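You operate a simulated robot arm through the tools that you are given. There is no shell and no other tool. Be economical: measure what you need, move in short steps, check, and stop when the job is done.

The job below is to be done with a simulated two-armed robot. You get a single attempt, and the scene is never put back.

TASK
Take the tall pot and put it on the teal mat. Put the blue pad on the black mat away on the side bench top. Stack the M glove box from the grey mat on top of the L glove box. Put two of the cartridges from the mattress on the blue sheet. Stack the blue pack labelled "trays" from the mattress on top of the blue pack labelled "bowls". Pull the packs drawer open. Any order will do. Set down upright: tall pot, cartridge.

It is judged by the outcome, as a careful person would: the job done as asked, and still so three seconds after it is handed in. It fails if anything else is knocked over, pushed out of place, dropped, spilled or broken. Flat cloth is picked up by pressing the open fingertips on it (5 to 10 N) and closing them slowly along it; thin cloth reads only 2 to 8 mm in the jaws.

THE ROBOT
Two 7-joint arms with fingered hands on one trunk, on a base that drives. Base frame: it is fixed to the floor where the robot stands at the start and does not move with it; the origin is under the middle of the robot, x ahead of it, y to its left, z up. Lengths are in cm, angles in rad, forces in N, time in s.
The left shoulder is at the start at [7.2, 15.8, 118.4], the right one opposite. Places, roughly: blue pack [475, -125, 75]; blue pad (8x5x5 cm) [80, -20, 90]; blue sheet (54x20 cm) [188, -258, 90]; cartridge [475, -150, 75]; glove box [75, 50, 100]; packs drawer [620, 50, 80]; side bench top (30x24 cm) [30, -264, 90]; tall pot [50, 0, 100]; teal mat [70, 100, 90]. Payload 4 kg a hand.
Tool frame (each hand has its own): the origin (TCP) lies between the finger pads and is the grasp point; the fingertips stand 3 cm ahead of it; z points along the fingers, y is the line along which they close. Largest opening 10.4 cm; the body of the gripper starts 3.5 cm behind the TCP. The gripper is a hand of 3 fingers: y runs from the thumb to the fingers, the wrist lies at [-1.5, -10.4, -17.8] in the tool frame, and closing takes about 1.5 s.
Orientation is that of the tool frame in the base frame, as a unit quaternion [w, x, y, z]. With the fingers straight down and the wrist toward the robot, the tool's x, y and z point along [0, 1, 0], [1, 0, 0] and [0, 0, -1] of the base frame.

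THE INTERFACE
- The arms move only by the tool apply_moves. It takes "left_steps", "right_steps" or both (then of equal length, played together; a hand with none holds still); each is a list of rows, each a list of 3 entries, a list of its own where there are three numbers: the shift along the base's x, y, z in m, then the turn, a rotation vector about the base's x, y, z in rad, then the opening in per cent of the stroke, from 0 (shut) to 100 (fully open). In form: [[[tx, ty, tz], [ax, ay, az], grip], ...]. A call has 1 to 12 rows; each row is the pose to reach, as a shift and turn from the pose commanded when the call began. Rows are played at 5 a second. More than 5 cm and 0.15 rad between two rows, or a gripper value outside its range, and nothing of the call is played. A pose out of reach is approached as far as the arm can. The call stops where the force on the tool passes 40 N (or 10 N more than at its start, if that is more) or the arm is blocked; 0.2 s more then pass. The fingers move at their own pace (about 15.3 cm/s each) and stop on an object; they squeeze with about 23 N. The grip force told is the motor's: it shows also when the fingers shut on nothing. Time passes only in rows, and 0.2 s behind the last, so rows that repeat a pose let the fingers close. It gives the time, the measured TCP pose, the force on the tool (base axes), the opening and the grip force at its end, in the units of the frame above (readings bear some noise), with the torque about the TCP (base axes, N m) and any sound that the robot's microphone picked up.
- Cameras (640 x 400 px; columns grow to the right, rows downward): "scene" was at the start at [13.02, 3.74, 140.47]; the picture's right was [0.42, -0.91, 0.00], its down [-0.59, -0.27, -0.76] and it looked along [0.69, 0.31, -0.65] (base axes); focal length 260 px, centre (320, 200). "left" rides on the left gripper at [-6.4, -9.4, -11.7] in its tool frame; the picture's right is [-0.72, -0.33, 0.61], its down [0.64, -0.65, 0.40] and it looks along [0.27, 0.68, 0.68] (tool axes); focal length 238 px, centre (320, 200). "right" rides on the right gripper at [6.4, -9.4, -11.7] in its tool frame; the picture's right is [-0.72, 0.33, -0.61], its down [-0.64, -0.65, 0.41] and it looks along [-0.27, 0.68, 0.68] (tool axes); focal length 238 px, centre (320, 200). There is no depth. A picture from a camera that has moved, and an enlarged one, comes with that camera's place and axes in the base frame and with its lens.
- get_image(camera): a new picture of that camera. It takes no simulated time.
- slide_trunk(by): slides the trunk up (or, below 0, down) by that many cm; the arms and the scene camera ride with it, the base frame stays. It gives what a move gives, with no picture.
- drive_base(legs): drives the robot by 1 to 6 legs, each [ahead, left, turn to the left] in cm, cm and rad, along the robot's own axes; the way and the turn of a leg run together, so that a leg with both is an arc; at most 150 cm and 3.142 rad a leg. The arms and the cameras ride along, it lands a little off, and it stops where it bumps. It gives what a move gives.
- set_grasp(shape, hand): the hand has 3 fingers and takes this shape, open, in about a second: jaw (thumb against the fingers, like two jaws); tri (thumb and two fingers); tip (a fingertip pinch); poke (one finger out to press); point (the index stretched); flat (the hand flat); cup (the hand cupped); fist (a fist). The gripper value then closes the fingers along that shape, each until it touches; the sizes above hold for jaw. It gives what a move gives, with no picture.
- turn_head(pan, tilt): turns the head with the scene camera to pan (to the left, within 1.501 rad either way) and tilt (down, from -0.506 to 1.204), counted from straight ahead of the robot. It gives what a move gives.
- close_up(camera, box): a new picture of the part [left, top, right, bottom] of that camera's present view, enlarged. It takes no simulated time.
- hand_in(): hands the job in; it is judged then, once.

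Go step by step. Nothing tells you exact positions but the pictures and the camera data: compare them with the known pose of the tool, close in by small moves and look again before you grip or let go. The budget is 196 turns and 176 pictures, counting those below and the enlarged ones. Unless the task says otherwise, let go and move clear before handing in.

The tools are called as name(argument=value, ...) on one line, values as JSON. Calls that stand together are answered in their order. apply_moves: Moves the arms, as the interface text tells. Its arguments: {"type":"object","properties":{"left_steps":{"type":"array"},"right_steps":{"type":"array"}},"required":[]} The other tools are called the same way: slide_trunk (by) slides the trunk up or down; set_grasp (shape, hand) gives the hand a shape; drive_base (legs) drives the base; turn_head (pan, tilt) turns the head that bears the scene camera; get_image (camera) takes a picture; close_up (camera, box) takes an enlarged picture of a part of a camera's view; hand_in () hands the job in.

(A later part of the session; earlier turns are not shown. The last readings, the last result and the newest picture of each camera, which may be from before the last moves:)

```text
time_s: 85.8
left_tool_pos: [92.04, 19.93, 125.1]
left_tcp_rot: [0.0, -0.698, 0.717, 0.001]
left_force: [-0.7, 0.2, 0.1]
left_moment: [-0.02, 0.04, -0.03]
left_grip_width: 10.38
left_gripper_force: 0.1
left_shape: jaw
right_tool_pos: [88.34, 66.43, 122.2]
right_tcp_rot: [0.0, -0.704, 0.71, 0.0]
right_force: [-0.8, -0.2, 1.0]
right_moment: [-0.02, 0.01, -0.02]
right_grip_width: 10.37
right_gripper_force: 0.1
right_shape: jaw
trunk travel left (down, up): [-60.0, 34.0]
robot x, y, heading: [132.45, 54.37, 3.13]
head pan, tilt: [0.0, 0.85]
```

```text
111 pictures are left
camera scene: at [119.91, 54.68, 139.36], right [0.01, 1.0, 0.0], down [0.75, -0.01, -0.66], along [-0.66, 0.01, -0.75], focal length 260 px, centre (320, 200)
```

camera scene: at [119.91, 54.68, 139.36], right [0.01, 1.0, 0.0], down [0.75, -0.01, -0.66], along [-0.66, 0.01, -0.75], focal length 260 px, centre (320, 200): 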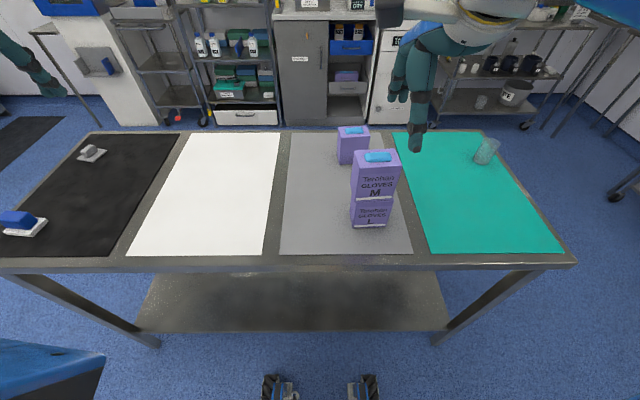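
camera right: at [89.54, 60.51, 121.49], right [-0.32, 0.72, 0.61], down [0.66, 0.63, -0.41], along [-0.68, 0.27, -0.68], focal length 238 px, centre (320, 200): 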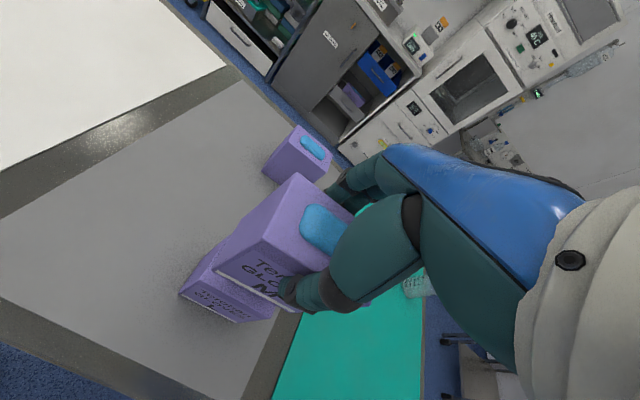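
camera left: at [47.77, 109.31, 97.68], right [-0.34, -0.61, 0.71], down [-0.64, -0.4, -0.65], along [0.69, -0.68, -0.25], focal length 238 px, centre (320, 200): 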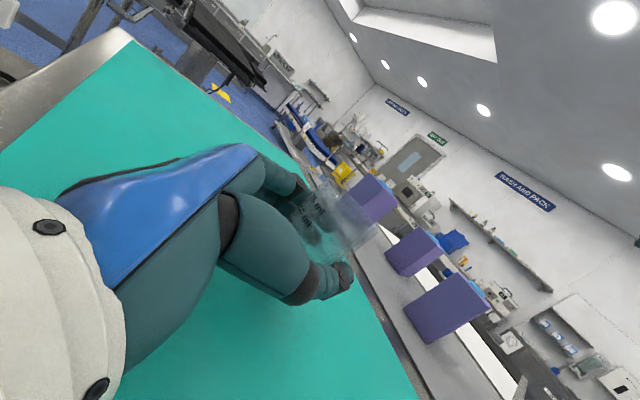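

M is stacked on L. Now slide left to the blue pad.

drive_base(legs=[[0, 62, 0]])

get_image(camera="scene")

get_image(camera="left")

```text
time_s: 89.4
left_tool_pos: [91.07, -42.28, 125.23]
left_tcp_rot: [-0.001, -0.697, 0.718, -0.002]
left_force: [-0.7, 0.1, -0.5]
left_moment: [0.01, -0.01, -0.01]
left_grip_width: 10.39
left_gripper_force: 0.0
left_shape: jaw
right_tool_pos: [87.58, 4.05, 122.04]
right_tcp_rot: [-0.002, -0.703, 0.711, -0.001]
right_force: [0.1, -0.5, -0.8]
right_moment: [0.0, -0.01, 0.01]
right_grip_width: 10.36
right_gripper_force: 0.1
right_shape: jaw
trunk travel left (down, up): [-60.0, 34.0]
robot x, y, heading: [132.26, -8.6, 3.123]
head pan, tilt: [0.0, 0.85]
```

```text
110 pictures are left
camera scene: at [119.05, -7.73, 139.34], right [0.01, 1.0, 0.0], down [0.75, -0.01, -0.66], along [-0.66, 0.0, -0.75], focal length 260 px, centre (320, 200)
```

scene: 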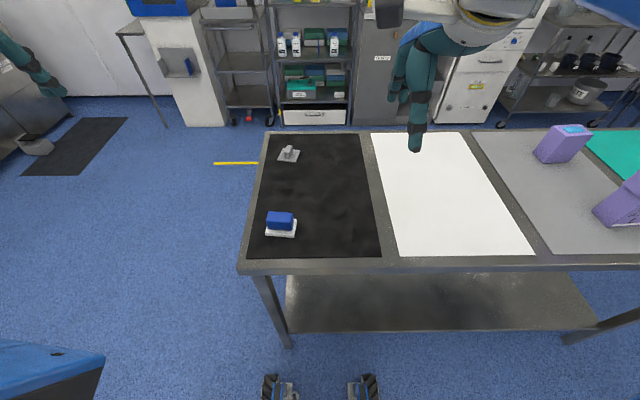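

```text
109 pictures are left
camera left: at [100.67, -36.12, 136.91], right [0.35, 0.71, -0.62], down [0.63, -0.66, -0.4], along [-0.69, -0.25, -0.68], focal length 238 px, centre (320, 200)
```

left: 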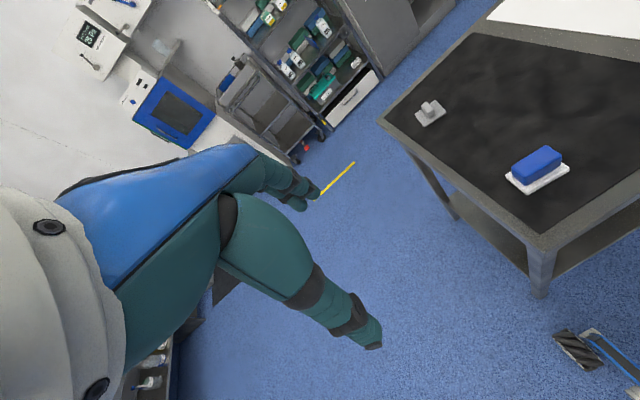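

The pad handle is at about [82, -16.6]. Moving the left hand above it.

apply_moves(left_steps=[[[-0.015, 0.043, 0], [0, 0, 0], 100], [[-0.03, 0.086, 0], [0, 0, 0], 100], [[-0.045, 0.129, 0], [0, 0, 0], 100], [[-0.06, 0.172, 0], [0, 0, 0], 100], [[-0.075, 0.215, 0], [0, 0, 0], 100], [[-0.091, 0.257, 0], [0, 0, 0], 100], [[-0.091, 0.257, -0.045], [0, 0, 0], 100], [[-0.091, 0.257, -0.09], [0, 0, 0], 100], [[-0.091, 0.257, -0.135], [0, 0, 0], 100], [[-0.091, 0.257, -0.18], [0, 0, 0], 100]])

get_image(camera="left")

close_up(camera="scene", box=[220, 160, 380, 270])

```text
time_s: 91.6
left_tool_pos: [82.17, -17.25, 107.2]
left_tcp_rot: [-0.001, -0.696, 0.718, 0.0]
left_force: [-0.5, -0.3, -0.2]
left_moment: [-0.01, -0.02, 0.0]
left_grip_width: 10.4
left_gripper_force: 0.1
left_shape: jaw
right_tool_pos: [87.71, 3.67, 122.08]
right_tcp_rot: [-0.001, -0.703, 0.712, 0.0]
right_force: [0.7, 0.5, -0.5]
right_moment: [0.0, 0.05, 0.0]
right_grip_width: 10.38
right_gripper_force: 0.1
right_shape: jaw
trunk travel left (down, up): [-60.0, 34.0]
robot x, y, heading: [132.18, -8.16, 3.133]
head pan, tilt: [0.0, 0.85]
```

```text
108 pictures are left
camera left: at [91.82, -11.11, 118.9], right [0.35, 0.71, -0.61], down [0.63, -0.66, -0.4], along [-0.69, -0.25, -0.68], focal length 238 px, centre (320, 200)
```

left: 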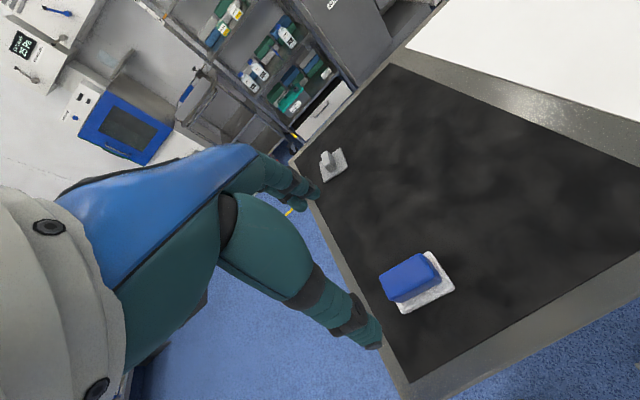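

```text
3.64 times, centred on (300, 215) of scene
camera zoom: at [118.89, -8.13, 139.33], right [0.01, 1.0, 0.0], down [0.75, -0.01, -0.66], along [-0.66, 0.01, -0.75], focal length 947 px, centre (393, 146)
```

zoom: 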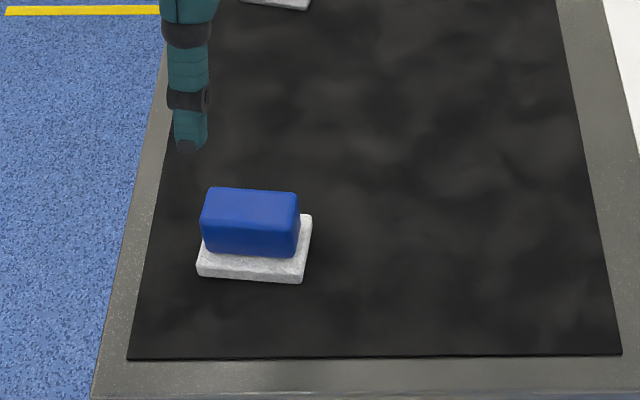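

Aligned within 1 cm; adjusting to [81.8, -16.4] and descending to grip the blue handle above its white plate.

apply_moves(left_steps=[[[-0.004, 0.008, -0.045], [0, 0, 0], 100], [[-0.004, 0.008, -0.09], [0, 0, 0], 100], [[-0.004, 0.008, -0.13], [0, 0, 0], 100], [[-0.004, 0.008, -0.155], [0, 0, 0], 100], [[-0.004, 0.008, -0.164], [0, 0, 0], 80]])

get_image(camera="left")

close_up(camera="scene", box=[220, 160, 380, 270])

```text
time_s: 92.8
left_tool_pos: [81.82, -16.65, 90.42]
left_tcp_rot: [-0.001, -0.696, 0.718, -0.001]
left_force: [-0.2, 0.3, 0.1]
left_moment: [0.0, -0.01, 0.02]
left_grip_width: 8.34
left_gripper_force: 0.1
left_shape: jaw
right_tool_pos: [87.72, 3.62, 121.91]
right_tcp_rot: [-0.001, -0.703, 0.711, 0.0]
right_force: [0.2, 0.3, -0.2]
right_moment: [0.02, -0.02, -0.02]
right_grip_width: 10.38
right_gripper_force: 0.1
right_shape: jaw
trunk travel left (down, up): [-60.0, 34.0]
robot x, y, heading: [132.07, -8.42, 3.127]
head pan, tilt: [0.0, 0.85]
```

```text
106 pictures are left
camera left: at [91.37, -10.4, 102.26], right [0.35, 0.71, -0.61], down [0.63, -0.66, -0.4], along [-0.69, -0.25, -0.68], focal length 238 px, centre (320, 200)
```

left: 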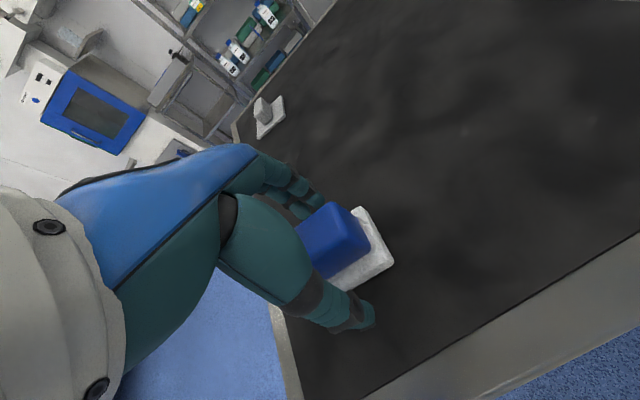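

```text
3.64 times, centred on (300, 215) of scene
camera zoom: at [118.95, -8.22, 139.33], right [0.01, 1.0, 0.0], down [0.75, -0.01, -0.66], along [-0.66, 0.01, -0.75], focal length 947 px, centre (393, 146)
```

zoom: 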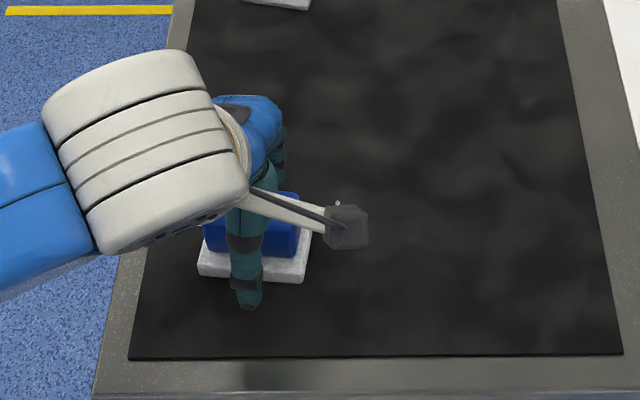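

Raise 3 mm and close slowly on the handle.

apply_moves(left_steps=[[[0, 0, 0.003], [0, 0, 0], 70], [[0, 0, 0.003], [0, 0, 0], 55], [[0, 0, 0.003], [0, 0, 0], 42], [[0, 0, 0.003], [0, 0, 0], 30], [[0, 0, 0.003], [0, 0, 0], 20], [[0, 0, 0.003], [0, 0, 0], 20], [[0, 0, 0.003], [0, 0, 0], 20]])

get_image(camera="left")

```text
time_s: 94.4
left_tool_pos: [81.67, -16.44, 90.77]
left_tcp_rot: [0.0, -0.697, 0.717, 0.0]
left_force: [-1.2, 0.5, 0.0]
left_moment: [0.02, 0.01, -0.01]
left_grip_width: 2.71
left_gripper_force: 22.8
left_shape: jaw
right_tool_pos: [87.67, 3.7, 122.1]
right_tcp_rot: [-0.001, -0.703, 0.711, -0.001]
right_force: [0.0, 0.6, -0.6]
right_moment: [0.0, -0.02, 0.0]
right_grip_width: 10.39
right_gripper_force: 0.0
right_shape: jaw
trunk travel left (down, up): [-60.0, 34.0]
robot x, y, heading: [132.08, -8.41, 3.132]
head pan, tilt: [0.0, 0.85]
```

```text
104 pictures are left
camera left: at [91.35, -10.29, 102.58], right [0.35, 0.71, -0.61], down [0.63, -0.66, -0.4], along [-0.69, -0.25, -0.68], focal length 238 px, centre (320, 200)
```

left: 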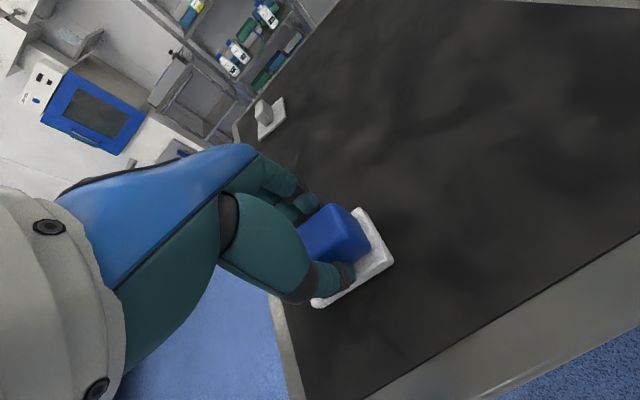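

Gripped at 2.7 cm. Lift and check.

apply_moves(left_steps=[[[0, 0, 0.02], [0, 0, 0], 20], [[0, 0, 0.06], [0, 0, 0], 20], [[0, 0, 0.1], [0, 0, 0], 20], [[0, 0, 0.14], [0, 0, 0], 20], [[0.03, -0.03, 0.17], [0, 0, 0], 20], [[0.06, -0.06, 0.2], [0, 0, 0], 20], [[0.08, -0.1, 0.22], [0, 0, 0], 20]])

get_image(camera="left")

turn_head(pan=0.9, tilt=0.45)

get_image(camera="scene")

```text
refused: row 5 steps farther than a row can; nothing moved
```

```text
103 pictures are left
camera left: at [91.35, -10.29, 102.58], right [0.35, 0.71, -0.61], down [0.63, -0.66, -0.4], along [-0.69, -0.25, -0.68], focal length 238 px, centre (320, 200)
```

left: 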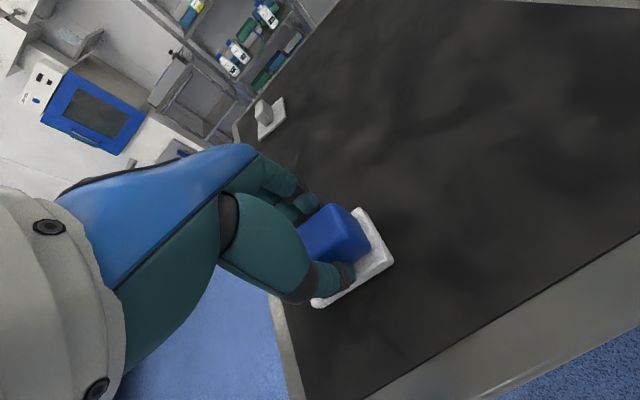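

```text
time_s: 95.6
left_tool_pos: [81.71, -16.49, 90.93]
left_tcp_rot: [0.001, -0.696, 0.718, 0.001]
left_force: [-0.1, -0.5, -0.8]
left_moment: [0.01, 0.01, 0.03]
left_grip_width: 2.75
left_gripper_force: 23.7
left_shape: jaw
right_tool_pos: [87.79, 3.62, 122.08]
right_tcp_rot: [-0.001, -0.702, 0.712, 0.001]
right_force: [0.6, -0.1, 0.6]
right_moment: [-0.02, -0.01, 0.02]
right_grip_width: 10.38
right_gripper_force: 0.1
right_shape: jaw
trunk travel left (down, up): [-60.0, 34.0]
robot x, y, heading: [132.08, -8.24, 3.134]
head pan, tilt: [0.901, 0.45]
```

```text
102 pictures are left
camera scene: at [120.96, -15.45, 142.78], right [-0.78, 0.63, 0.0], down [0.28, 0.34, -0.9], along [-0.57, -0.7, -0.44], focal length 260 px, centre (320, 200)
```

scene: 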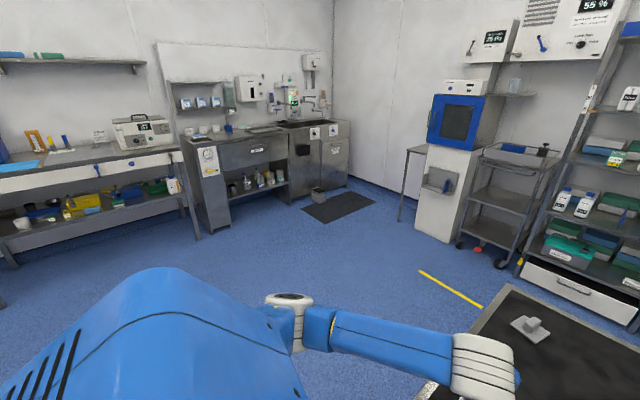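

Lift properly, then look at the side bench close up.

apply_moves(left_steps=[[[0, 0, 0.02], [0, 0, 0], 20], [[0, 0, 0.06], [0, 0, 0], 20], [[0, 0, 0.1], [0, 0, 0], 20], [[0, 0, 0.14], [0, 0, 0], 20], [[0.02, -0.02, 0.17], [0, 0, 0], 20], [[0.04, -0.05, 0.19], [0, 0, 0], 20], [[0.06, -0.08, 0.21], [0, 0, 0], 20], [[0.08, -0.11, 0.22], [0, 0, 0], 20]])

get_image(camera="left")

close_up(camera="scene", box=[150, 80, 350, 200])

```text
time_s: 97.4
left_tool_pos: [89.88, -27.58, 112.74]
left_tcp_rot: [-0.001, -0.696, 0.718, 0.0]
left_force: [0.0, -0.6, -1.9]
left_moment: [0.0, 0.04, 0.04]
left_grip_width: 2.69
left_gripper_force: 23.1
left_shape: jaw
right_tool_pos: [87.83, 3.6, 122.24]
right_tcp_rot: [-0.001, -0.703, 0.711, 0.001]
right_force: [-0.1, 0.0, -0.1]
right_moment: [0.04, 0.01, 0.0]
right_grip_width: 10.4
right_gripper_force: 0.0
right_shape: jaw
trunk travel left (down, up): [-60.0, 34.0]
robot x, y, heading: [132.18, -8.36, 3.131]
head pan, tilt: [0.901, 0.45]
```

```text
101 pictures are left
camera left: at [99.5, -21.3, 124.53], right [0.35, 0.71, -0.61], down [0.63, -0.66, -0.41], along [-0.69, -0.25, -0.68], focal length 238 px, centre (320, 200)
```

left: 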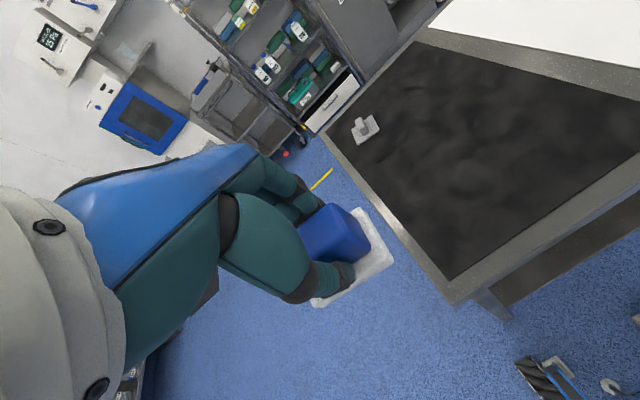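

```text
3.20 times, centred on (250, 140) of scene
camera zoom: at [121.18, -15.67, 142.79], right [-0.78, 0.63, 0.0], down [0.28, 0.34, -0.9], along [-0.57, -0.7, -0.44], focal length 834 px, centre (544, 392)
```

zoom: 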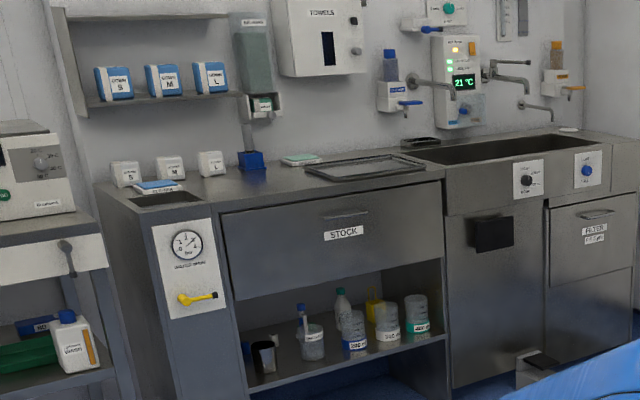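

The pad comes up in one piece with its white base. Driving to the side bench: left, turn to face -y, then right.

drive_base(legs=[[0, 100, 0], [0, 0, 1.575], [0, -114, 0]])

turn_head(pan=0.0, tilt=0.45)

get_image(camera="scene")

```text
time_s: 111.8
left_tool_pos: [38.75, -153.04, 112.62]
left_tcp_rot: [-0.001, 1.0, 0.007, 0.0]
left_force: [0.4, -0.2, -0.4]
left_moment: [0.0, -0.01, 0.03]
left_grip_width: 2.69
left_gripper_force: 23.1
left_shape: jaw
right_tool_pos: [8.06, -156.3, 122.17]
right_tcp_rot: [0.001, 1.0, 0.015, 0.0]
right_force: [-0.5, -0.4, 0.4]
right_moment: [0.0, 0.0, -0.01]
right_grip_width: 10.37
right_gripper_force: 0.0
right_shape: jaw
trunk travel left (down, up): [-60.0, 34.0]
robot x, y, heading: [18.11, -111.67, -1.541]
head pan, tilt: [0.901, 0.45]
```

```text
time_s: 113.0
left_tool_pos: [38.53, -152.87, 112.68]
left_tcp_rot: [0.001, 1.0, 0.006, -0.001]
left_force: [0.6, -0.4, -0.8]
left_moment: [-0.02, 0.02, 0.02]
left_grip_width: 2.68
left_gripper_force: 22.7
left_shape: jaw
right_tool_pos: [7.88, -156.29, 122.18]
right_tcp_rot: [0.001, 1.0, 0.015, 0.002]
right_force: [0.1, 0.2, 0.5]
right_moment: [-0.01, -0.02, 0.01]
right_grip_width: 10.39
right_gripper_force: 0.1
right_shape: jaw
trunk travel left (down, up): [-60.0, 34.0]
robot x, y, heading: [17.85, -111.7, -1.543]
head pan, tilt: [0.0, 0.45]
```

```text
99 pictures are left
camera scene: at [18.34, -126.08, 142.77], right [-1.0, -0.03, 0.0], down [-0.01, 0.44, -0.9], along [0.03, -0.9, -0.44], focal length 260 px, centre (320, 200)
```

scene: 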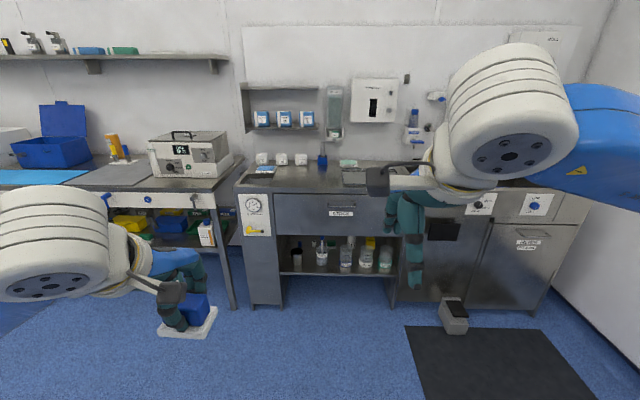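

Target spot is the clear steel top just left of centre. Drive 90 cm ahead.

drive_base(legs=[[90, 0, -0.03]])

turn_head(pan=0.1, tilt=0.8)

get_image(camera="scene")

```text
time_s: 117.7
left_tool_pos: [39.57, -242.3, 112.75]
left_tcp_rot: [0.001, 1.0, -0.003, 0.0]
left_force: [-0.8, -0.7, -0.8]
left_moment: [0.0, -0.04, 0.01]
left_grip_width: 2.7
left_gripper_force: 23.1
left_shape: jaw
right_tool_pos: [8.78, -245.15, 122.08]
right_tcp_rot: [0.001, 1.0, 0.004, 0.001]
right_force: [0.1, 0.0, 0.5]
right_moment: [-0.02, -0.01, 0.0]
right_grip_width: 10.39
right_gripper_force: 0.2
right_shape: jaw
trunk travel left (down, up): [-60.0, 34.0]
robot x, y, heading: [19.47, -200.56, -1.559]
head pan, tilt: [0.0, 0.45]
```

```text
time_s: 118.6
left_tool_pos: [39.55, -242.35, 112.84]
left_tcp_rot: [0.001, 1.0, -0.004, -0.001]
left_force: [-0.3, 0.2, -0.3]
left_moment: [0.02, -0.01, -0.03]
left_grip_width: 2.69
left_gripper_force: 22.8
left_shape: jaw
right_tool_pos: [8.79, -245.08, 122.21]
right_tcp_rot: [0.002, 1.0, 0.005, 0.001]
right_force: [0.4, 0.4, 0.1]
right_moment: [-0.01, 0.02, 0.02]
right_grip_width: 10.36
right_gripper_force: 0.1
right_shape: jaw
trunk travel left (down, up): [-60.0, 34.0]
robot x, y, heading: [19.87, -200.77, -1.554]
head pan, tilt: [0.099, 0.799]
```

```text
98 pictures are left
camera scene: at [20.7, -214.14, 139.74], right [-0.99, -0.11, 0.0], down [-0.08, 0.71, -0.7], along [0.08, -0.69, -0.72], focal length 260 px, centre (320, 200)
```

scene: 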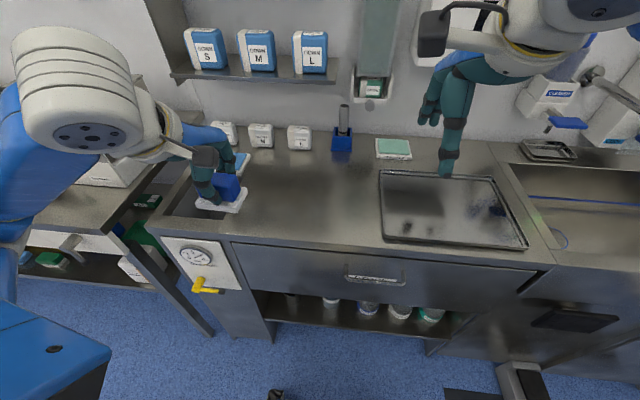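

The clear spot is at [29, -263]. Move the pad over it and lower to a hover.

apply_moves(left_steps=[[[-0.021, -0.041, 0], [0, 0, 0], 20], [[-0.042, -0.082, 0], [0, 0, 0], 20], [[-0.063, -0.123, 0], [0, 0, 0], 20], [[-0.084, -0.164, 0], [0, 0, 0], 20], [[-0.105, -0.206, 0], [0, 0, 0], 20], [[-0.105, -0.206, -0.045], [0, 0, 0], 20], [[-0.105, -0.206, -0.09], [0, 0, 0], 20], [[-0.105, -0.206, -0.13], [0, 0, 0], 20]])

get_image(camera="scene")

get_image(camera="left")

```text
time_s: 120.4
left_tool_pos: [29.24, -262.94, 99.61]
left_tcp_rot: [0.003, 1.0, -0.005, 0.001]
left_force: [0.9, -0.7, 0.0]
left_moment: [0.0, 0.03, 0.02]
left_grip_width: 2.7
left_gripper_force: 22.7
left_shape: jaw
right_tool_pos: [8.79, -245.2, 122.13]
right_tcp_rot: [0.001, 1.0, 0.005, 0.001]
right_force: [-0.4, 0.1, 0.5]
right_moment: [-0.01, 0.02, 0.02]
right_grip_width: 10.41
right_gripper_force: 0.1
right_shape: jaw
trunk travel left (down, up): [-60.0, 34.0]
robot x, y, heading: [19.15, -200.7, -1.558]
head pan, tilt: [0.099, 0.799]
```

```text
97 pictures are left
camera scene: at [20.7, -214.27, 139.72], right [-0.99, -0.11, 0.0], down [-0.08, 0.71, -0.69], along [0.08, -0.69, -0.72], focal length 260 px, centre (320, 200)
```

scene: 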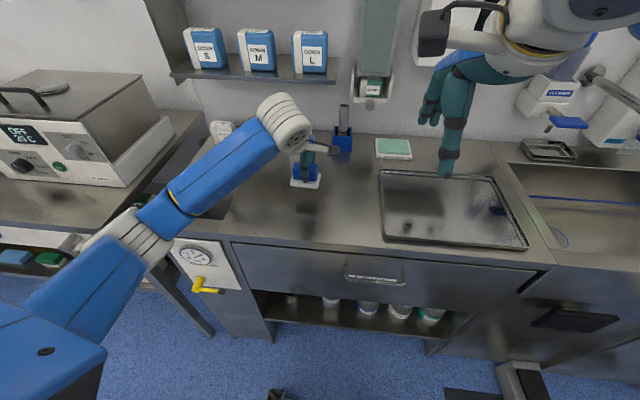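

```text
96 pictures are left
camera left: at [22.97, -253.41, 111.46], right [-0.72, 0.33, -0.62], down [0.65, 0.65, -0.41], along [0.26, -0.69, -0.68], focal length 238 px, centre (320, 200)
```

left: 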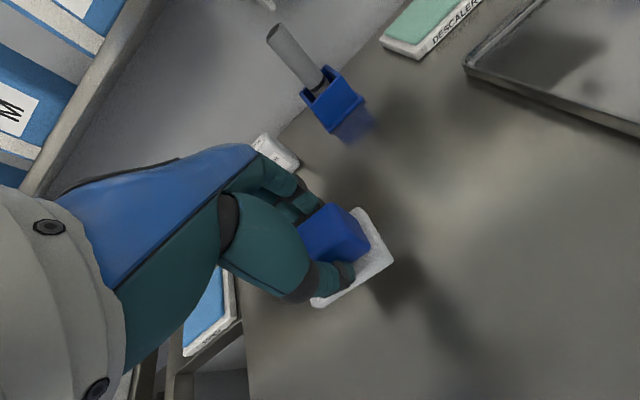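

Shift 3 cm toward the front for clearance, then lower to contact.

apply_moves(left_steps=[[[0, 0.03, 0], [0, 0, 0], 20], [[0, 0.03, -0.02], [0, 0, 0], 20], [[0, 0.03, -0.035], [0, 0, 0], 20], [[0, 0.03, -0.042], [0, 0, 0], 20], [[0, 0.03, -0.047], [0, 0, 0], 20], [[0, 0.03, -0.052], [0, 0, 0], 20]])

close_up(camera="scene", box=[200, 110, 420, 250])

```text
time_s: 121.8
left_tool_pos: [29.07, -259.78, 94.72]
left_tcp_rot: [0.002, 1.0, -0.003, 0.002]
left_force: [0.5, -0.2, -0.9]
left_moment: [-0.03, -0.01, 0.0]
left_grip_width: 2.69
left_gripper_force: 23.3
left_shape: jaw
right_tool_pos: [8.62, -245.11, 122.19]
right_tcp_rot: [0.001, 1.0, 0.005, 0.001]
right_force: [0.6, 0.3, 0.1]
right_moment: [0.0, -0.02, -0.03]
right_grip_width: 10.41
right_gripper_force: 0.1
right_shape: jaw
trunk travel left (down, up): [-60.0, 34.0]
robot x, y, heading: [19.65, -200.91, -1.559]
head pan, tilt: [0.099, 0.799]
```

```text
2.86 times, centred on (310, 180) of scene
camera zoom: at [20.6, -214.18, 139.73], right [-0.99, -0.11, 0.0], down [-0.08, 0.71, -0.7], along [0.08, -0.69, -0.72], focal length 744 px, centre (349, 257)
```

zoom: 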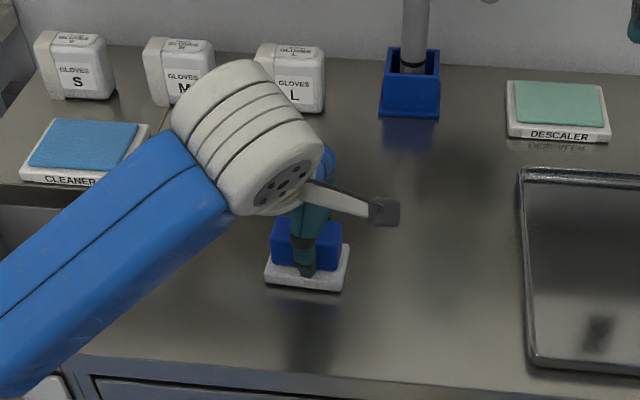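

Not touching yet; continue down.

apply_moves(left_steps=[[[0, 0, -0.005], [0, 0, 0], 20], [[0, 0, -0.01], [0, 0, 0], 20], [[0, 0, -0.015], [0, 0, 0], 20], [[0, 0, -0.02], [0, 0, 0], 20]])

```text
time_s: 122.5
left_tool_pos: [28.94, -259.95, 94.46]
left_tcp_rot: [0.014, 1.0, -0.004, -0.004]
left_force: [0.5, 4.2, 21.1]
left_moment: [0.7, 0.07, -0.07]
left_grip_width: 2.82
left_gripper_force: 23.4
left_shape: jaw
right_tool_pos: [8.67, -244.81, 122.39]
right_tcp_rot: [0.004, 1.0, 0.006, 0.001]
right_force: [0.2, 0.5, 0.1]
right_moment: [0.0, 0.0, -0.01]
right_grip_width: 10.4
right_gripper_force: 0.0
right_shape: jaw
trunk travel left (down, up): [-60.0, 34.0]
robot x, y, heading: [19.82, -200.73, -1.566]
head pan, tilt: [0.099, 0.799]
stopped in row 3 (left hand): the force on the tool passed its limit (the readings are from after the stop); the commanded pose is now the measured one
```

Contact at bench height 90. Ease, release and rise.

apply_moves(left_steps=[[[0, 0, 0.002], [0, 0, 0], 20], [[0, 0, 0.002], [0, 0, 0], 30], [[0, 0, 0.002], [0, 0, 0], 40], [[0, 0, 0.002], [0, 0, 0], 60], [[0, 0, 0.002], [0, 0, 0], 80], [[0, 0, 0.03], [0, 0, 0], 80], [[0, 0, 0.07], [0, 0, 0], 80], [[0, 0, 0.115], [0, 0, 0], 100], [[0, 0.04, 0.14], [0, 0, 0], 100], [[0, 0.085, 0.16], [0, 0, 0], 100], [[0.03, 0.12, 0.18], [0, 0, 0], 100], [[0.06, 0.15, 0.2], [0, 0, 0], 100]])

close_up(camera="scene", box=[200, 110, 420, 250])

```text
refused: row 11 steps farther than a row can; nothing moved
```

```text
2.86 times, centred on (310, 180) of scene
camera zoom: at [20.6, -213.77, 139.77], right [-0.99, -0.11, 0.0], down [-0.08, 0.71, -0.7], along [0.08, -0.69, -0.72], focal length 744 px, centre (349, 257)
```

zoom: 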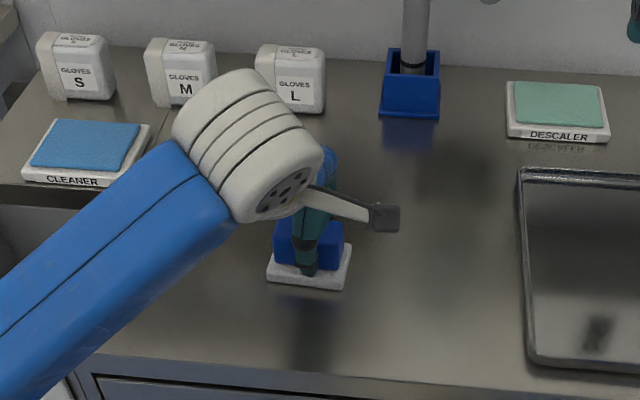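

apply_moves(left_steps=[[[0, 0, 0.002], [0, 0, 0], 20], [[0, 0, 0.002], [0, 0, 0], 30], [[0, 0, 0.002], [0, 0, 0], 40], [[0, 0, 0.002], [0, 0, 0], 60], [[0, 0, 0.002], [0, 0, 0], 80], [[0, 0, 0.03], [0, 0, 0], 80], [[0, 0, 0.07], [0, 0, 0], 80], [[0, 0, 0.115], [0, 0, 0], 100], [[0, 0.04, 0.14], [0, 0, 0], 100], [[0, 0.08, 0.16], [0, 0, 0], 100], [[0.02, 0.11, 0.18], [0, 0, 0], 100], [[0.04, 0.14, 0.2], [0, 0, 0], 100]])

close_up(camera="scene", box=[200, 110, 420, 250])

turn_head(pan=1.2, tilt=0.45)

get_image(camera="scene")

```text
time_s: 125.1
left_tool_pos: [33.32, -245.93, 114.3]
left_tcp_rot: [0.01, 1.0, -0.003, -0.002]
left_force: [0.5, -0.1, 0.2]
left_moment: [0.01, 0.01, 0.0]
left_grip_width: 10.38
left_gripper_force: 0.1
left_shape: jaw
right_tool_pos: [8.76, -244.85, 122.39]
right_tcp_rot: [0.003, 1.0, 0.005, 0.0]
right_force: [0.5, -0.2, 0.4]
right_moment: [0.01, 0.02, -0.03]
right_grip_width: 10.39
right_gripper_force: 0.1
right_shape: jaw
trunk travel left (down, up): [-60.0, 34.0]
robot x, y, heading: [19.76, -200.49, -1.564]
head pan, tilt: [0.099, 0.799]
```

```text
2.86 times, centred on (310, 180) of scene
camera zoom: at [20.78, -213.94, 139.75], right [-0.99, -0.11, 0.0], down [-0.08, 0.71, -0.7], along [0.08, -0.69, -0.72], focal length 744 px, centre (349, 257)
```

zoom: 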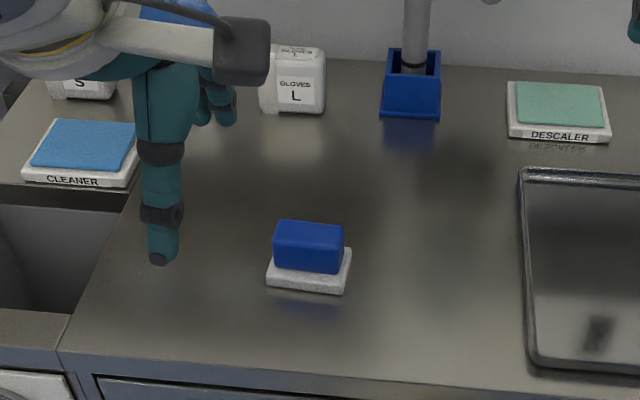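

```text
time_s: 126.4
left_tool_pos: [33.17, -246.06, 114.28]
left_tcp_rot: [0.01, 1.0, -0.003, -0.001]
left_force: [0.3, 0.0, 0.2]
left_moment: [-0.01, 0.01, 0.0]
left_grip_width: 10.38
left_gripper_force: 0.1
left_shape: jaw
right_tool_pos: [8.67, -245.04, 122.2]
right_tcp_rot: [0.002, 1.0, 0.005, 0.0]
right_force: [0.2, -0.9, 0.7]
right_moment: [-0.01, 0.0, 0.01]
right_grip_width: 10.36
right_gripper_force: 0.0
right_shape: jaw
trunk travel left (down, up): [-60.0, 34.0]
robot x, y, heading: [19.62, -200.76, -1.557]
head pan, tilt: [1.201, 0.45]
```

```text
92 pictures are left
camera scene: at [28.38, -209.35, 142.79], right [-0.35, -0.94, 0.0], down [-0.41, 0.16, -0.9], along [0.84, -0.32, -0.44], focal length 260 px, centre (320, 200)
```

scene: 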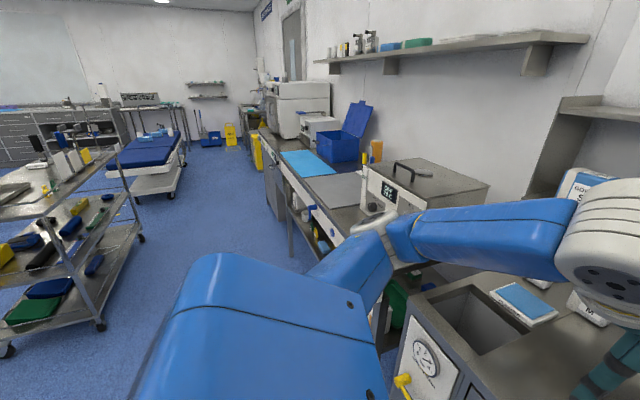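

The pad is on the side bench. Next I'll back off and drive along the lane between trolley and bench toward the mattress gurney.

drive_base(legs=[[-28, 0, 0], [0, 140, 0], [0, 140, 0]])

get_image(camera="scene")

```text
time_s: 141.5
left_tool_pos: [313.23, -200.85, 114.26]
left_tcp_rot: [0.01, 0.999, 0.032, 0.0]
left_force: [-0.2, 0.2, 0.7]
left_moment: [-0.03, 0.0, 0.03]
left_grip_width: 10.38
left_gripper_force: 0.1
left_shape: jaw
right_tool_pos: [288.56, -201.41, 122.26]
right_tcp_rot: [0.003, 0.999, 0.041, 0.002]
right_force: [0.2, -0.6, 0.0]
right_moment: [-0.01, 0.0, 0.01]
right_grip_width: 10.35
right_gripper_force: 0.0
right_shape: jaw
trunk travel left (down, up): [-60.0, 34.0]
robot x, y, heading: [296.83, -156.56, -1.489]
head pan, tilt: [1.201, 0.45]
```

```text
91 pictures are left
camera scene: at [305.69, -164.44, 142.8], right [-0.28, -0.96, 0.0], down [-0.42, 0.13, -0.9], along [0.86, -0.25, -0.43], focal length 260 px, centre (320, 200)
```

scene: 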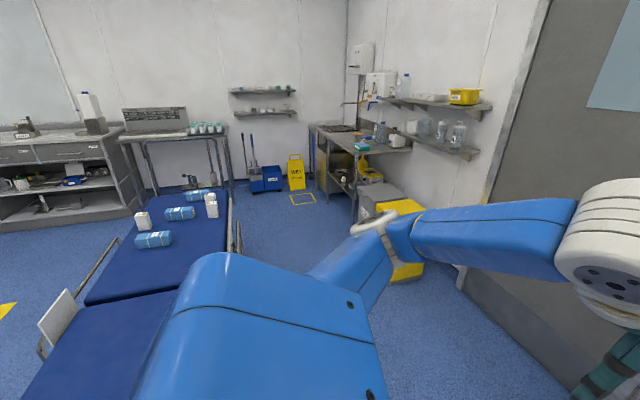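

close_up(camera="scene", box=[60, 160, 260, 285])

turn_head(pan=1.5, tilt=0.6)

get_image(camera="scene")

```text
3.20 times, centred on (160, 222) of scene
camera zoom: at [305.69, -164.44, 142.8], right [-0.28, -0.96, 0.0], down [-0.42, 0.13, -0.9], along [0.86, -0.25, -0.43], focal length 834 px, centre (832, 128)
```

zoom: 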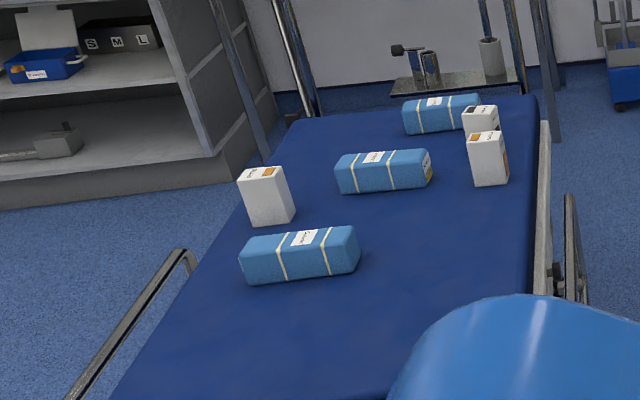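

```text
time_s: 142.3
left_tool_pos: [313.28, -200.62, 114.21]
left_tcp_rot: [0.01, 0.999, 0.033, -0.002]
left_force: [0.2, -0.5, -0.5]
left_moment: [0.03, 0.0, 0.0]
left_grip_width: 10.37
left_gripper_force: 0.1
left_shape: jaw
right_tool_pos: [288.78, -201.26, 122.28]
right_tcp_rot: [0.004, 0.999, 0.041, 0.001]
right_force: [0.2, -0.2, 0.6]
right_moment: [-0.01, 0.01, -0.03]
right_grip_width: 10.38
right_gripper_force: 0.0
right_shape: jaw
trunk travel left (down, up): [-60.0, 34.0]
robot x, y, heading: [296.37, -156.2, -1.491]
head pan, tilt: [1.499, 0.6]
```

```text
89 pictures are left
camera scene: at [305.91, -161.72, 141.44], right [0.01, -1.0, 0.0], down [-0.56, 0.0, -0.83], along [0.83, 0.01, -0.56], focal length 260 px, centre (320, 200)
```

scene: 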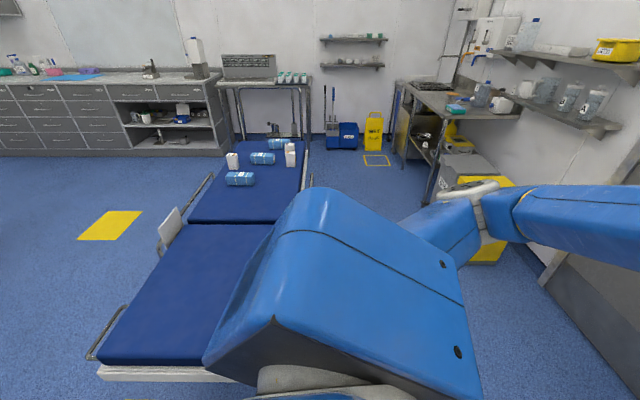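

The gurney holds three blue packs and white cartridges. I'll approach from its right side: retract arms, move to y≈-188, turn to face +y, then slide right.

apply_moves(left_steps=[[[0, 0.03, 0.03], [0, 0, 0], 100], [[0, 0.06, 0.06], [0, 0, 0], 100], [[0, 0.09, 0.08], [0, 0, 0], 100], [[0, 0.12, 0.08], [0, 0, 0], 100]], right_steps=[[[0, 0.03, 0.0], [0, 0, 0], 100], [[0, 0.06, 0.0], [0, 0, 0], 100], [[0, 0.09, 0], [0, 0, 0], 100], [[0, 0.12, 0], [0, 0, 0], 100]])

drive_base(legs=[[30, 0, 0], [0, 0, 3.06], [0, -140, 0]])

turn_head(pan=0.0, tilt=0.8)

get_image(camera="scene")

```text
time_s: 143.3
left_tool_pos: [313.65, -189.67, 122.58]
left_tcp_rot: [0.01, 0.999, 0.032, -0.001]
left_force: [-0.3, 0.1, 0.5]
left_moment: [-0.01, 0.02, -0.01]
left_grip_width: 10.4
left_gripper_force: 0.1
left_shape: jaw
left hand out of reach, approached as far as the arm can: row 4
right_tool_pos: [288.84, -190.26, 122.27]
right_tcp_rot: [0.004, 0.999, 0.04, 0.001]
right_force: [1.4, 0.4, 0.2]
right_moment: [0.0, -0.01, -0.01]
right_grip_width: 10.37
right_gripper_force: 0.0
right_shape: jaw
right hand out of reach, approached as far as the arm can: row 4
trunk travel left (down, up): [-60.0, 34.0]
robot x, y, heading: [296.58, -156.52, -1.482]
head pan, tilt: [1.499, 0.6]
```

```text
time_s: 159.1
left_tool_pos: [422.47, -148.03, 122.43]
left_tcp_rot: [0.001, -0.013, 1.0, 0.01]
left_force: [-0.3, -0.3, -1.0]
left_moment: [-0.02, -0.02, 0.02]
left_grip_width: 10.4
left_gripper_force: 0.1
left_shape: jaw
right_tool_pos: [447.19, -148.43, 122.37]
right_tcp_rot: [0.0, -0.024, 1.0, 0.003]
right_force: [0.4, -0.5, -0.6]
right_moment: [0.02, 0.0, -0.01]
right_grip_width: 10.37
right_gripper_force: 0.1
right_shape: jaw
trunk travel left (down, up): [-60.0, 34.0]
robot x, y, heading: [438.34, -181.8, 1.621]
head pan, tilt: [1.499, 0.6]
```

```text
time_s: 160.7
left_tool_pos: [422.62, -148.14, 122.63]
left_tcp_rot: [0.002, -0.013, 1.0, 0.011]
left_force: [-0.4, 0.7, 0.0]
left_moment: [0.0, 0.0, 0.01]
left_grip_width: 10.43
left_gripper_force: 0.0
left_shape: jaw
right_tool_pos: [447.43, -148.45, 122.33]
right_tcp_rot: [-0.001, -0.022, 1.0, 0.003]
right_force: [0.0, 0.1, 0.0]
right_moment: [-0.03, 0.01, 0.03]
right_grip_width: 10.39
right_gripper_force: 0.0
right_shape: jaw
trunk travel left (down, up): [-60.0, 34.0]
robot x, y, heading: [438.36, -181.89, 1.614]
head pan, tilt: [0.0, 0.799]
```

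```text
88 pictures are left
camera scene: at [437.75, -168.66, 139.74], right [1.0, 0.05, 0.0], down [0.03, -0.72, -0.7], along [-0.03, 0.69, -0.72], focal length 260 px, centre (320, 200)
```

scene: 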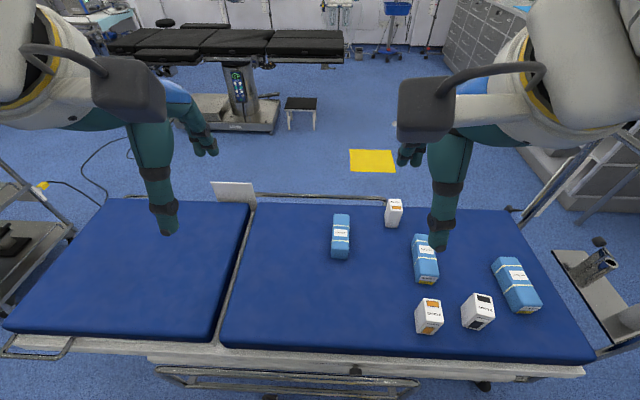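

close_up(camera="scene", box=[320, 190, 560, 340])

close_up(camera="scene", box=[320, 195, 440, 270])

close_up(camera="scene", box=[400, 240, 550, 340])

```text
2.67 times, centred on (440, 265) of scene
camera zoom: at [437.75, -168.66, 139.74], right [1.0, 0.05, 0.0], down [0.03, -0.72, -0.7], along [-0.03, 0.69, -0.72], focal length 695 px, centre (0, 27)
```

zoom: 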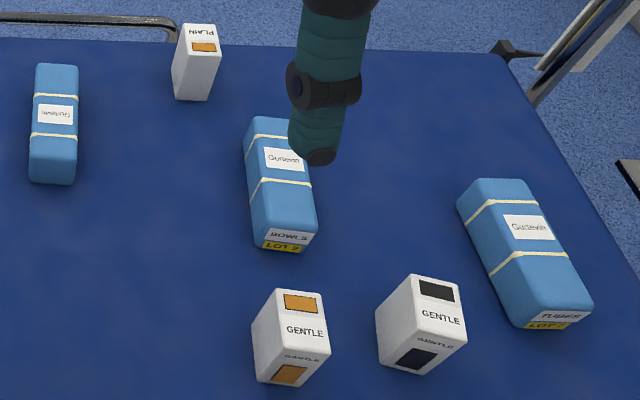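

```text
5.33 times, centred on (380, 232) of scene
camera zoom: at [437.75, -168.66, 139.74], right [1.0, 0.05, 0.0], down [0.03, -0.72, -0.7], along [-0.03, 0.69, -0.72], focal length 1389 px, centre (0, 27)
```

zoom: 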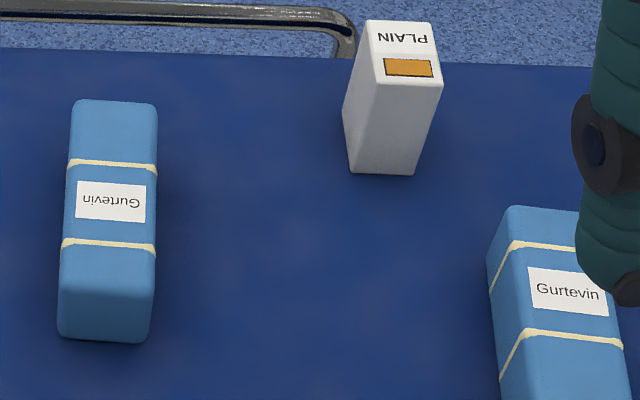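

```text
4.00 times, centred on (475, 290) of scene
camera zoom: at [437.75, -168.66, 139.74], right [1.0, 0.05, 0.0], down [0.03, -0.72, -0.7], along [-0.03, 0.69, -0.72], focal length 1042 px, centre (-300, -160)
```

zoom: 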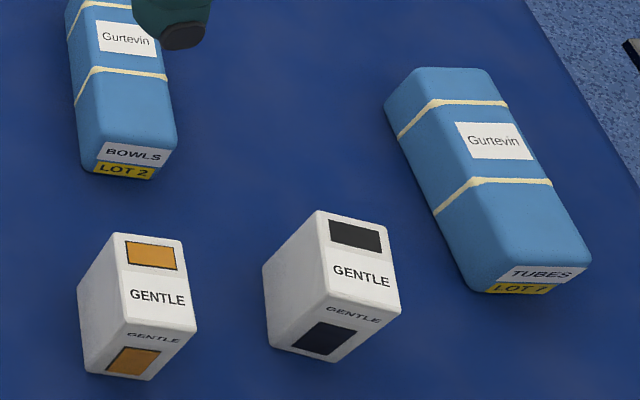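

The packs: BOWLS in the middle, TUBES at right, so the left one is trays (its end label faces away). I'll slide right 28 cm to centre on the items.

drive_base(legs=[[0, -26, -0.04]])

get_image(camera="scene")

get_image(camera="left")

get_image(camera="right")

```text
time_s: 162.5
left_tool_pos: [448.4, -146.9, 122.44]
left_tcp_rot: [0.007, 0.008, 1.0, 0.011]
left_force: [-0.8, -0.2, -0.5]
left_moment: [-0.01, -0.04, -0.02]
left_grip_width: 10.4
left_gripper_force: 0.1
left_shape: jaw
right_tool_pos: [472.91, -148.45, 122.39]
right_tcp_rot: [0.004, -0.001, 1.0, 0.004]
right_force: [-0.2, 0.1, 0.5]
right_moment: [-0.04, -0.01, -0.03]
right_grip_width: 10.37
right_gripper_force: 0.1
right_shape: jaw
trunk travel left (down, up): [-60.0, 34.0]
robot x, y, heading: [463.55, -181.26, 1.575]
head pan, tilt: [0.0, 0.799]
```

```text
84 pictures are left
camera scene: at [462.31, -168.09, 139.73], right [1.0, 0.0, 0.01], down [0.01, -0.72, -0.7], along [0.01, 0.7, -0.72], focal length 260 px, centre (320, 200)
```

scene: 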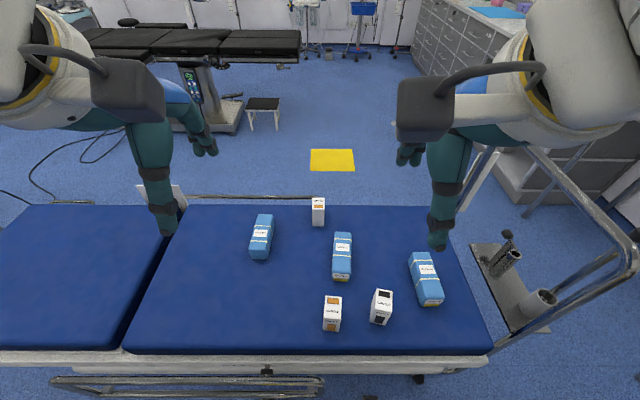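

```text
83 pictures are left
camera left: at [454.38, -156.52, 134.08], right [0.72, -0.33, -0.61], down [-0.65, -0.63, -0.43], along [-0.25, 0.7, -0.67], focal length 238 px, centre (320, 200)
```

left: 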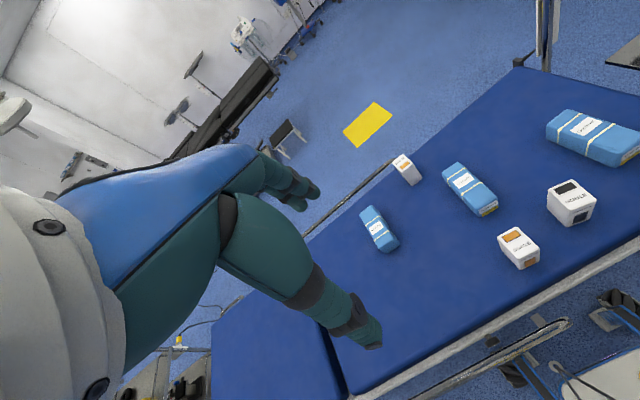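

```text
82 pictures are left
camera right: at [466.45, -157.87, 133.99], right [0.71, 0.32, 0.62], down [0.65, -0.65, -0.4], along [0.27, 0.69, -0.67], focal length 238 px, centre (320, 200)
```

right: 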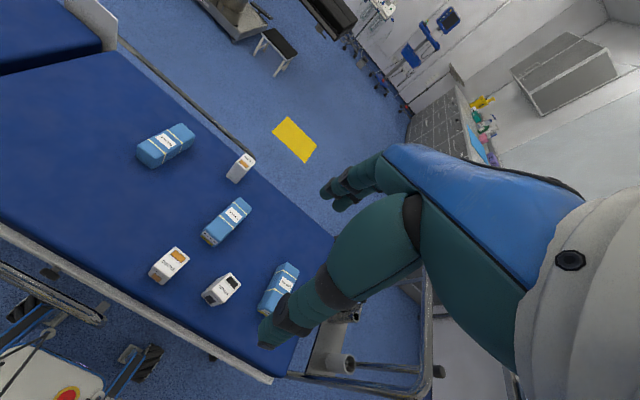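

Mattress top is about z 55.5; TRAYS centre ≈[442.2,-111.5], BOWLS ≈[471,-117.3], tops ≈61.5. Bring the left hand over TRAYS, yawed -90° to close across it.

apply_moves(left_steps=[[[-0.006, 0.032, -0.03], [0, 0, -0.143], 100], [[-0.012, 0.064, -0.06], [0, 0, -0.286], 100], [[-0.018, 0.096, -0.09], [0, 0, -0.429], 100], [[-0.024, 0.128, -0.12], [0, 0, -0.572], 100], [[-0.03, 0.16, -0.15], [0, 0, -0.715], 100], [[-0.036, 0.192, -0.18], [0, 0, -0.858], 100], [[-0.042, 0.224, -0.21], [0, 0, -1.0], 100], [[-0.048, 0.256, -0.24], [0, 0, -1.143], 100], [[-0.054, 0.288, -0.27], [0, 0, -1.286], 100], [[-0.06, 0.32, -0.3], [0, 0, -1.43], 100], [[-0.062, 0.352, -0.33], [0, 0, -1.571], 100]])

get_image(camera="scene")

get_image(camera="left")

```text
time_s: 164.9
left_tool_pos: [443.58, -111.72, 89.47]
left_tcp_rot: [0.009, 0.714, 0.7, 0.005]
left_force: [-1.3, -1.0, -1.8]
left_moment: [0.02, -0.15, 0.0]
left_grip_width: 10.41
left_gripper_force: 0.1
left_shape: jaw
right_tool_pos: [474.44, -148.43, 122.28]
right_tcp_rot: [-0.002, -0.001, 1.0, 0.004]
right_force: [1.0, -0.5, -0.6]
right_moment: [0.0, -0.01, -0.01]
right_grip_width: 10.39
right_gripper_force: 0.1
right_shape: jaw
trunk travel left (down, up): [-60.0, 34.0]
robot x, y, heading: [463.8, -181.36, 1.564]
head pan, tilt: [0.0, 0.799]
```

```text
81 pictures are left
camera scene: at [464.04, -167.77, 139.67], right [1.0, 0.0, 0.0], down [0.0, -0.72, -0.69], along [0.0, 0.69, -0.72], focal length 260 px, centre (320, 200)
```

scene: 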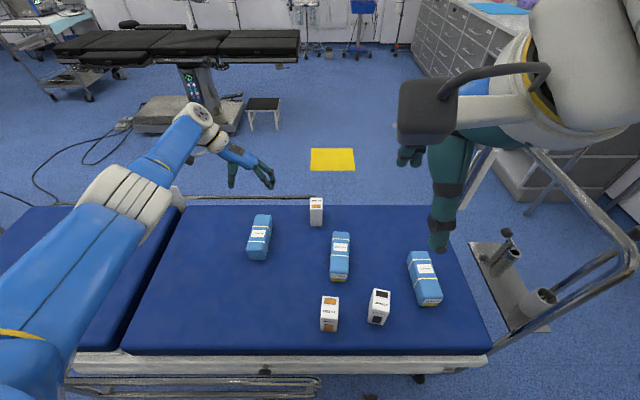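

```text
80 pictures are left
camera left: at [433.79, -117.69, 101.06], right [-0.33, -0.72, -0.61], down [-0.63, 0.65, -0.42], along [0.7, 0.25, -0.67], focal length 238 px, centre (320, 200)
```

left: 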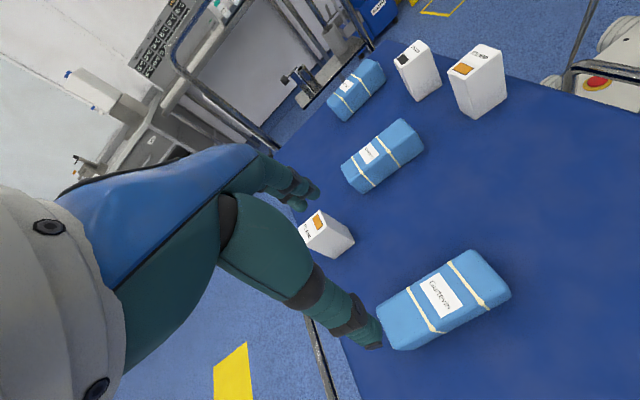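

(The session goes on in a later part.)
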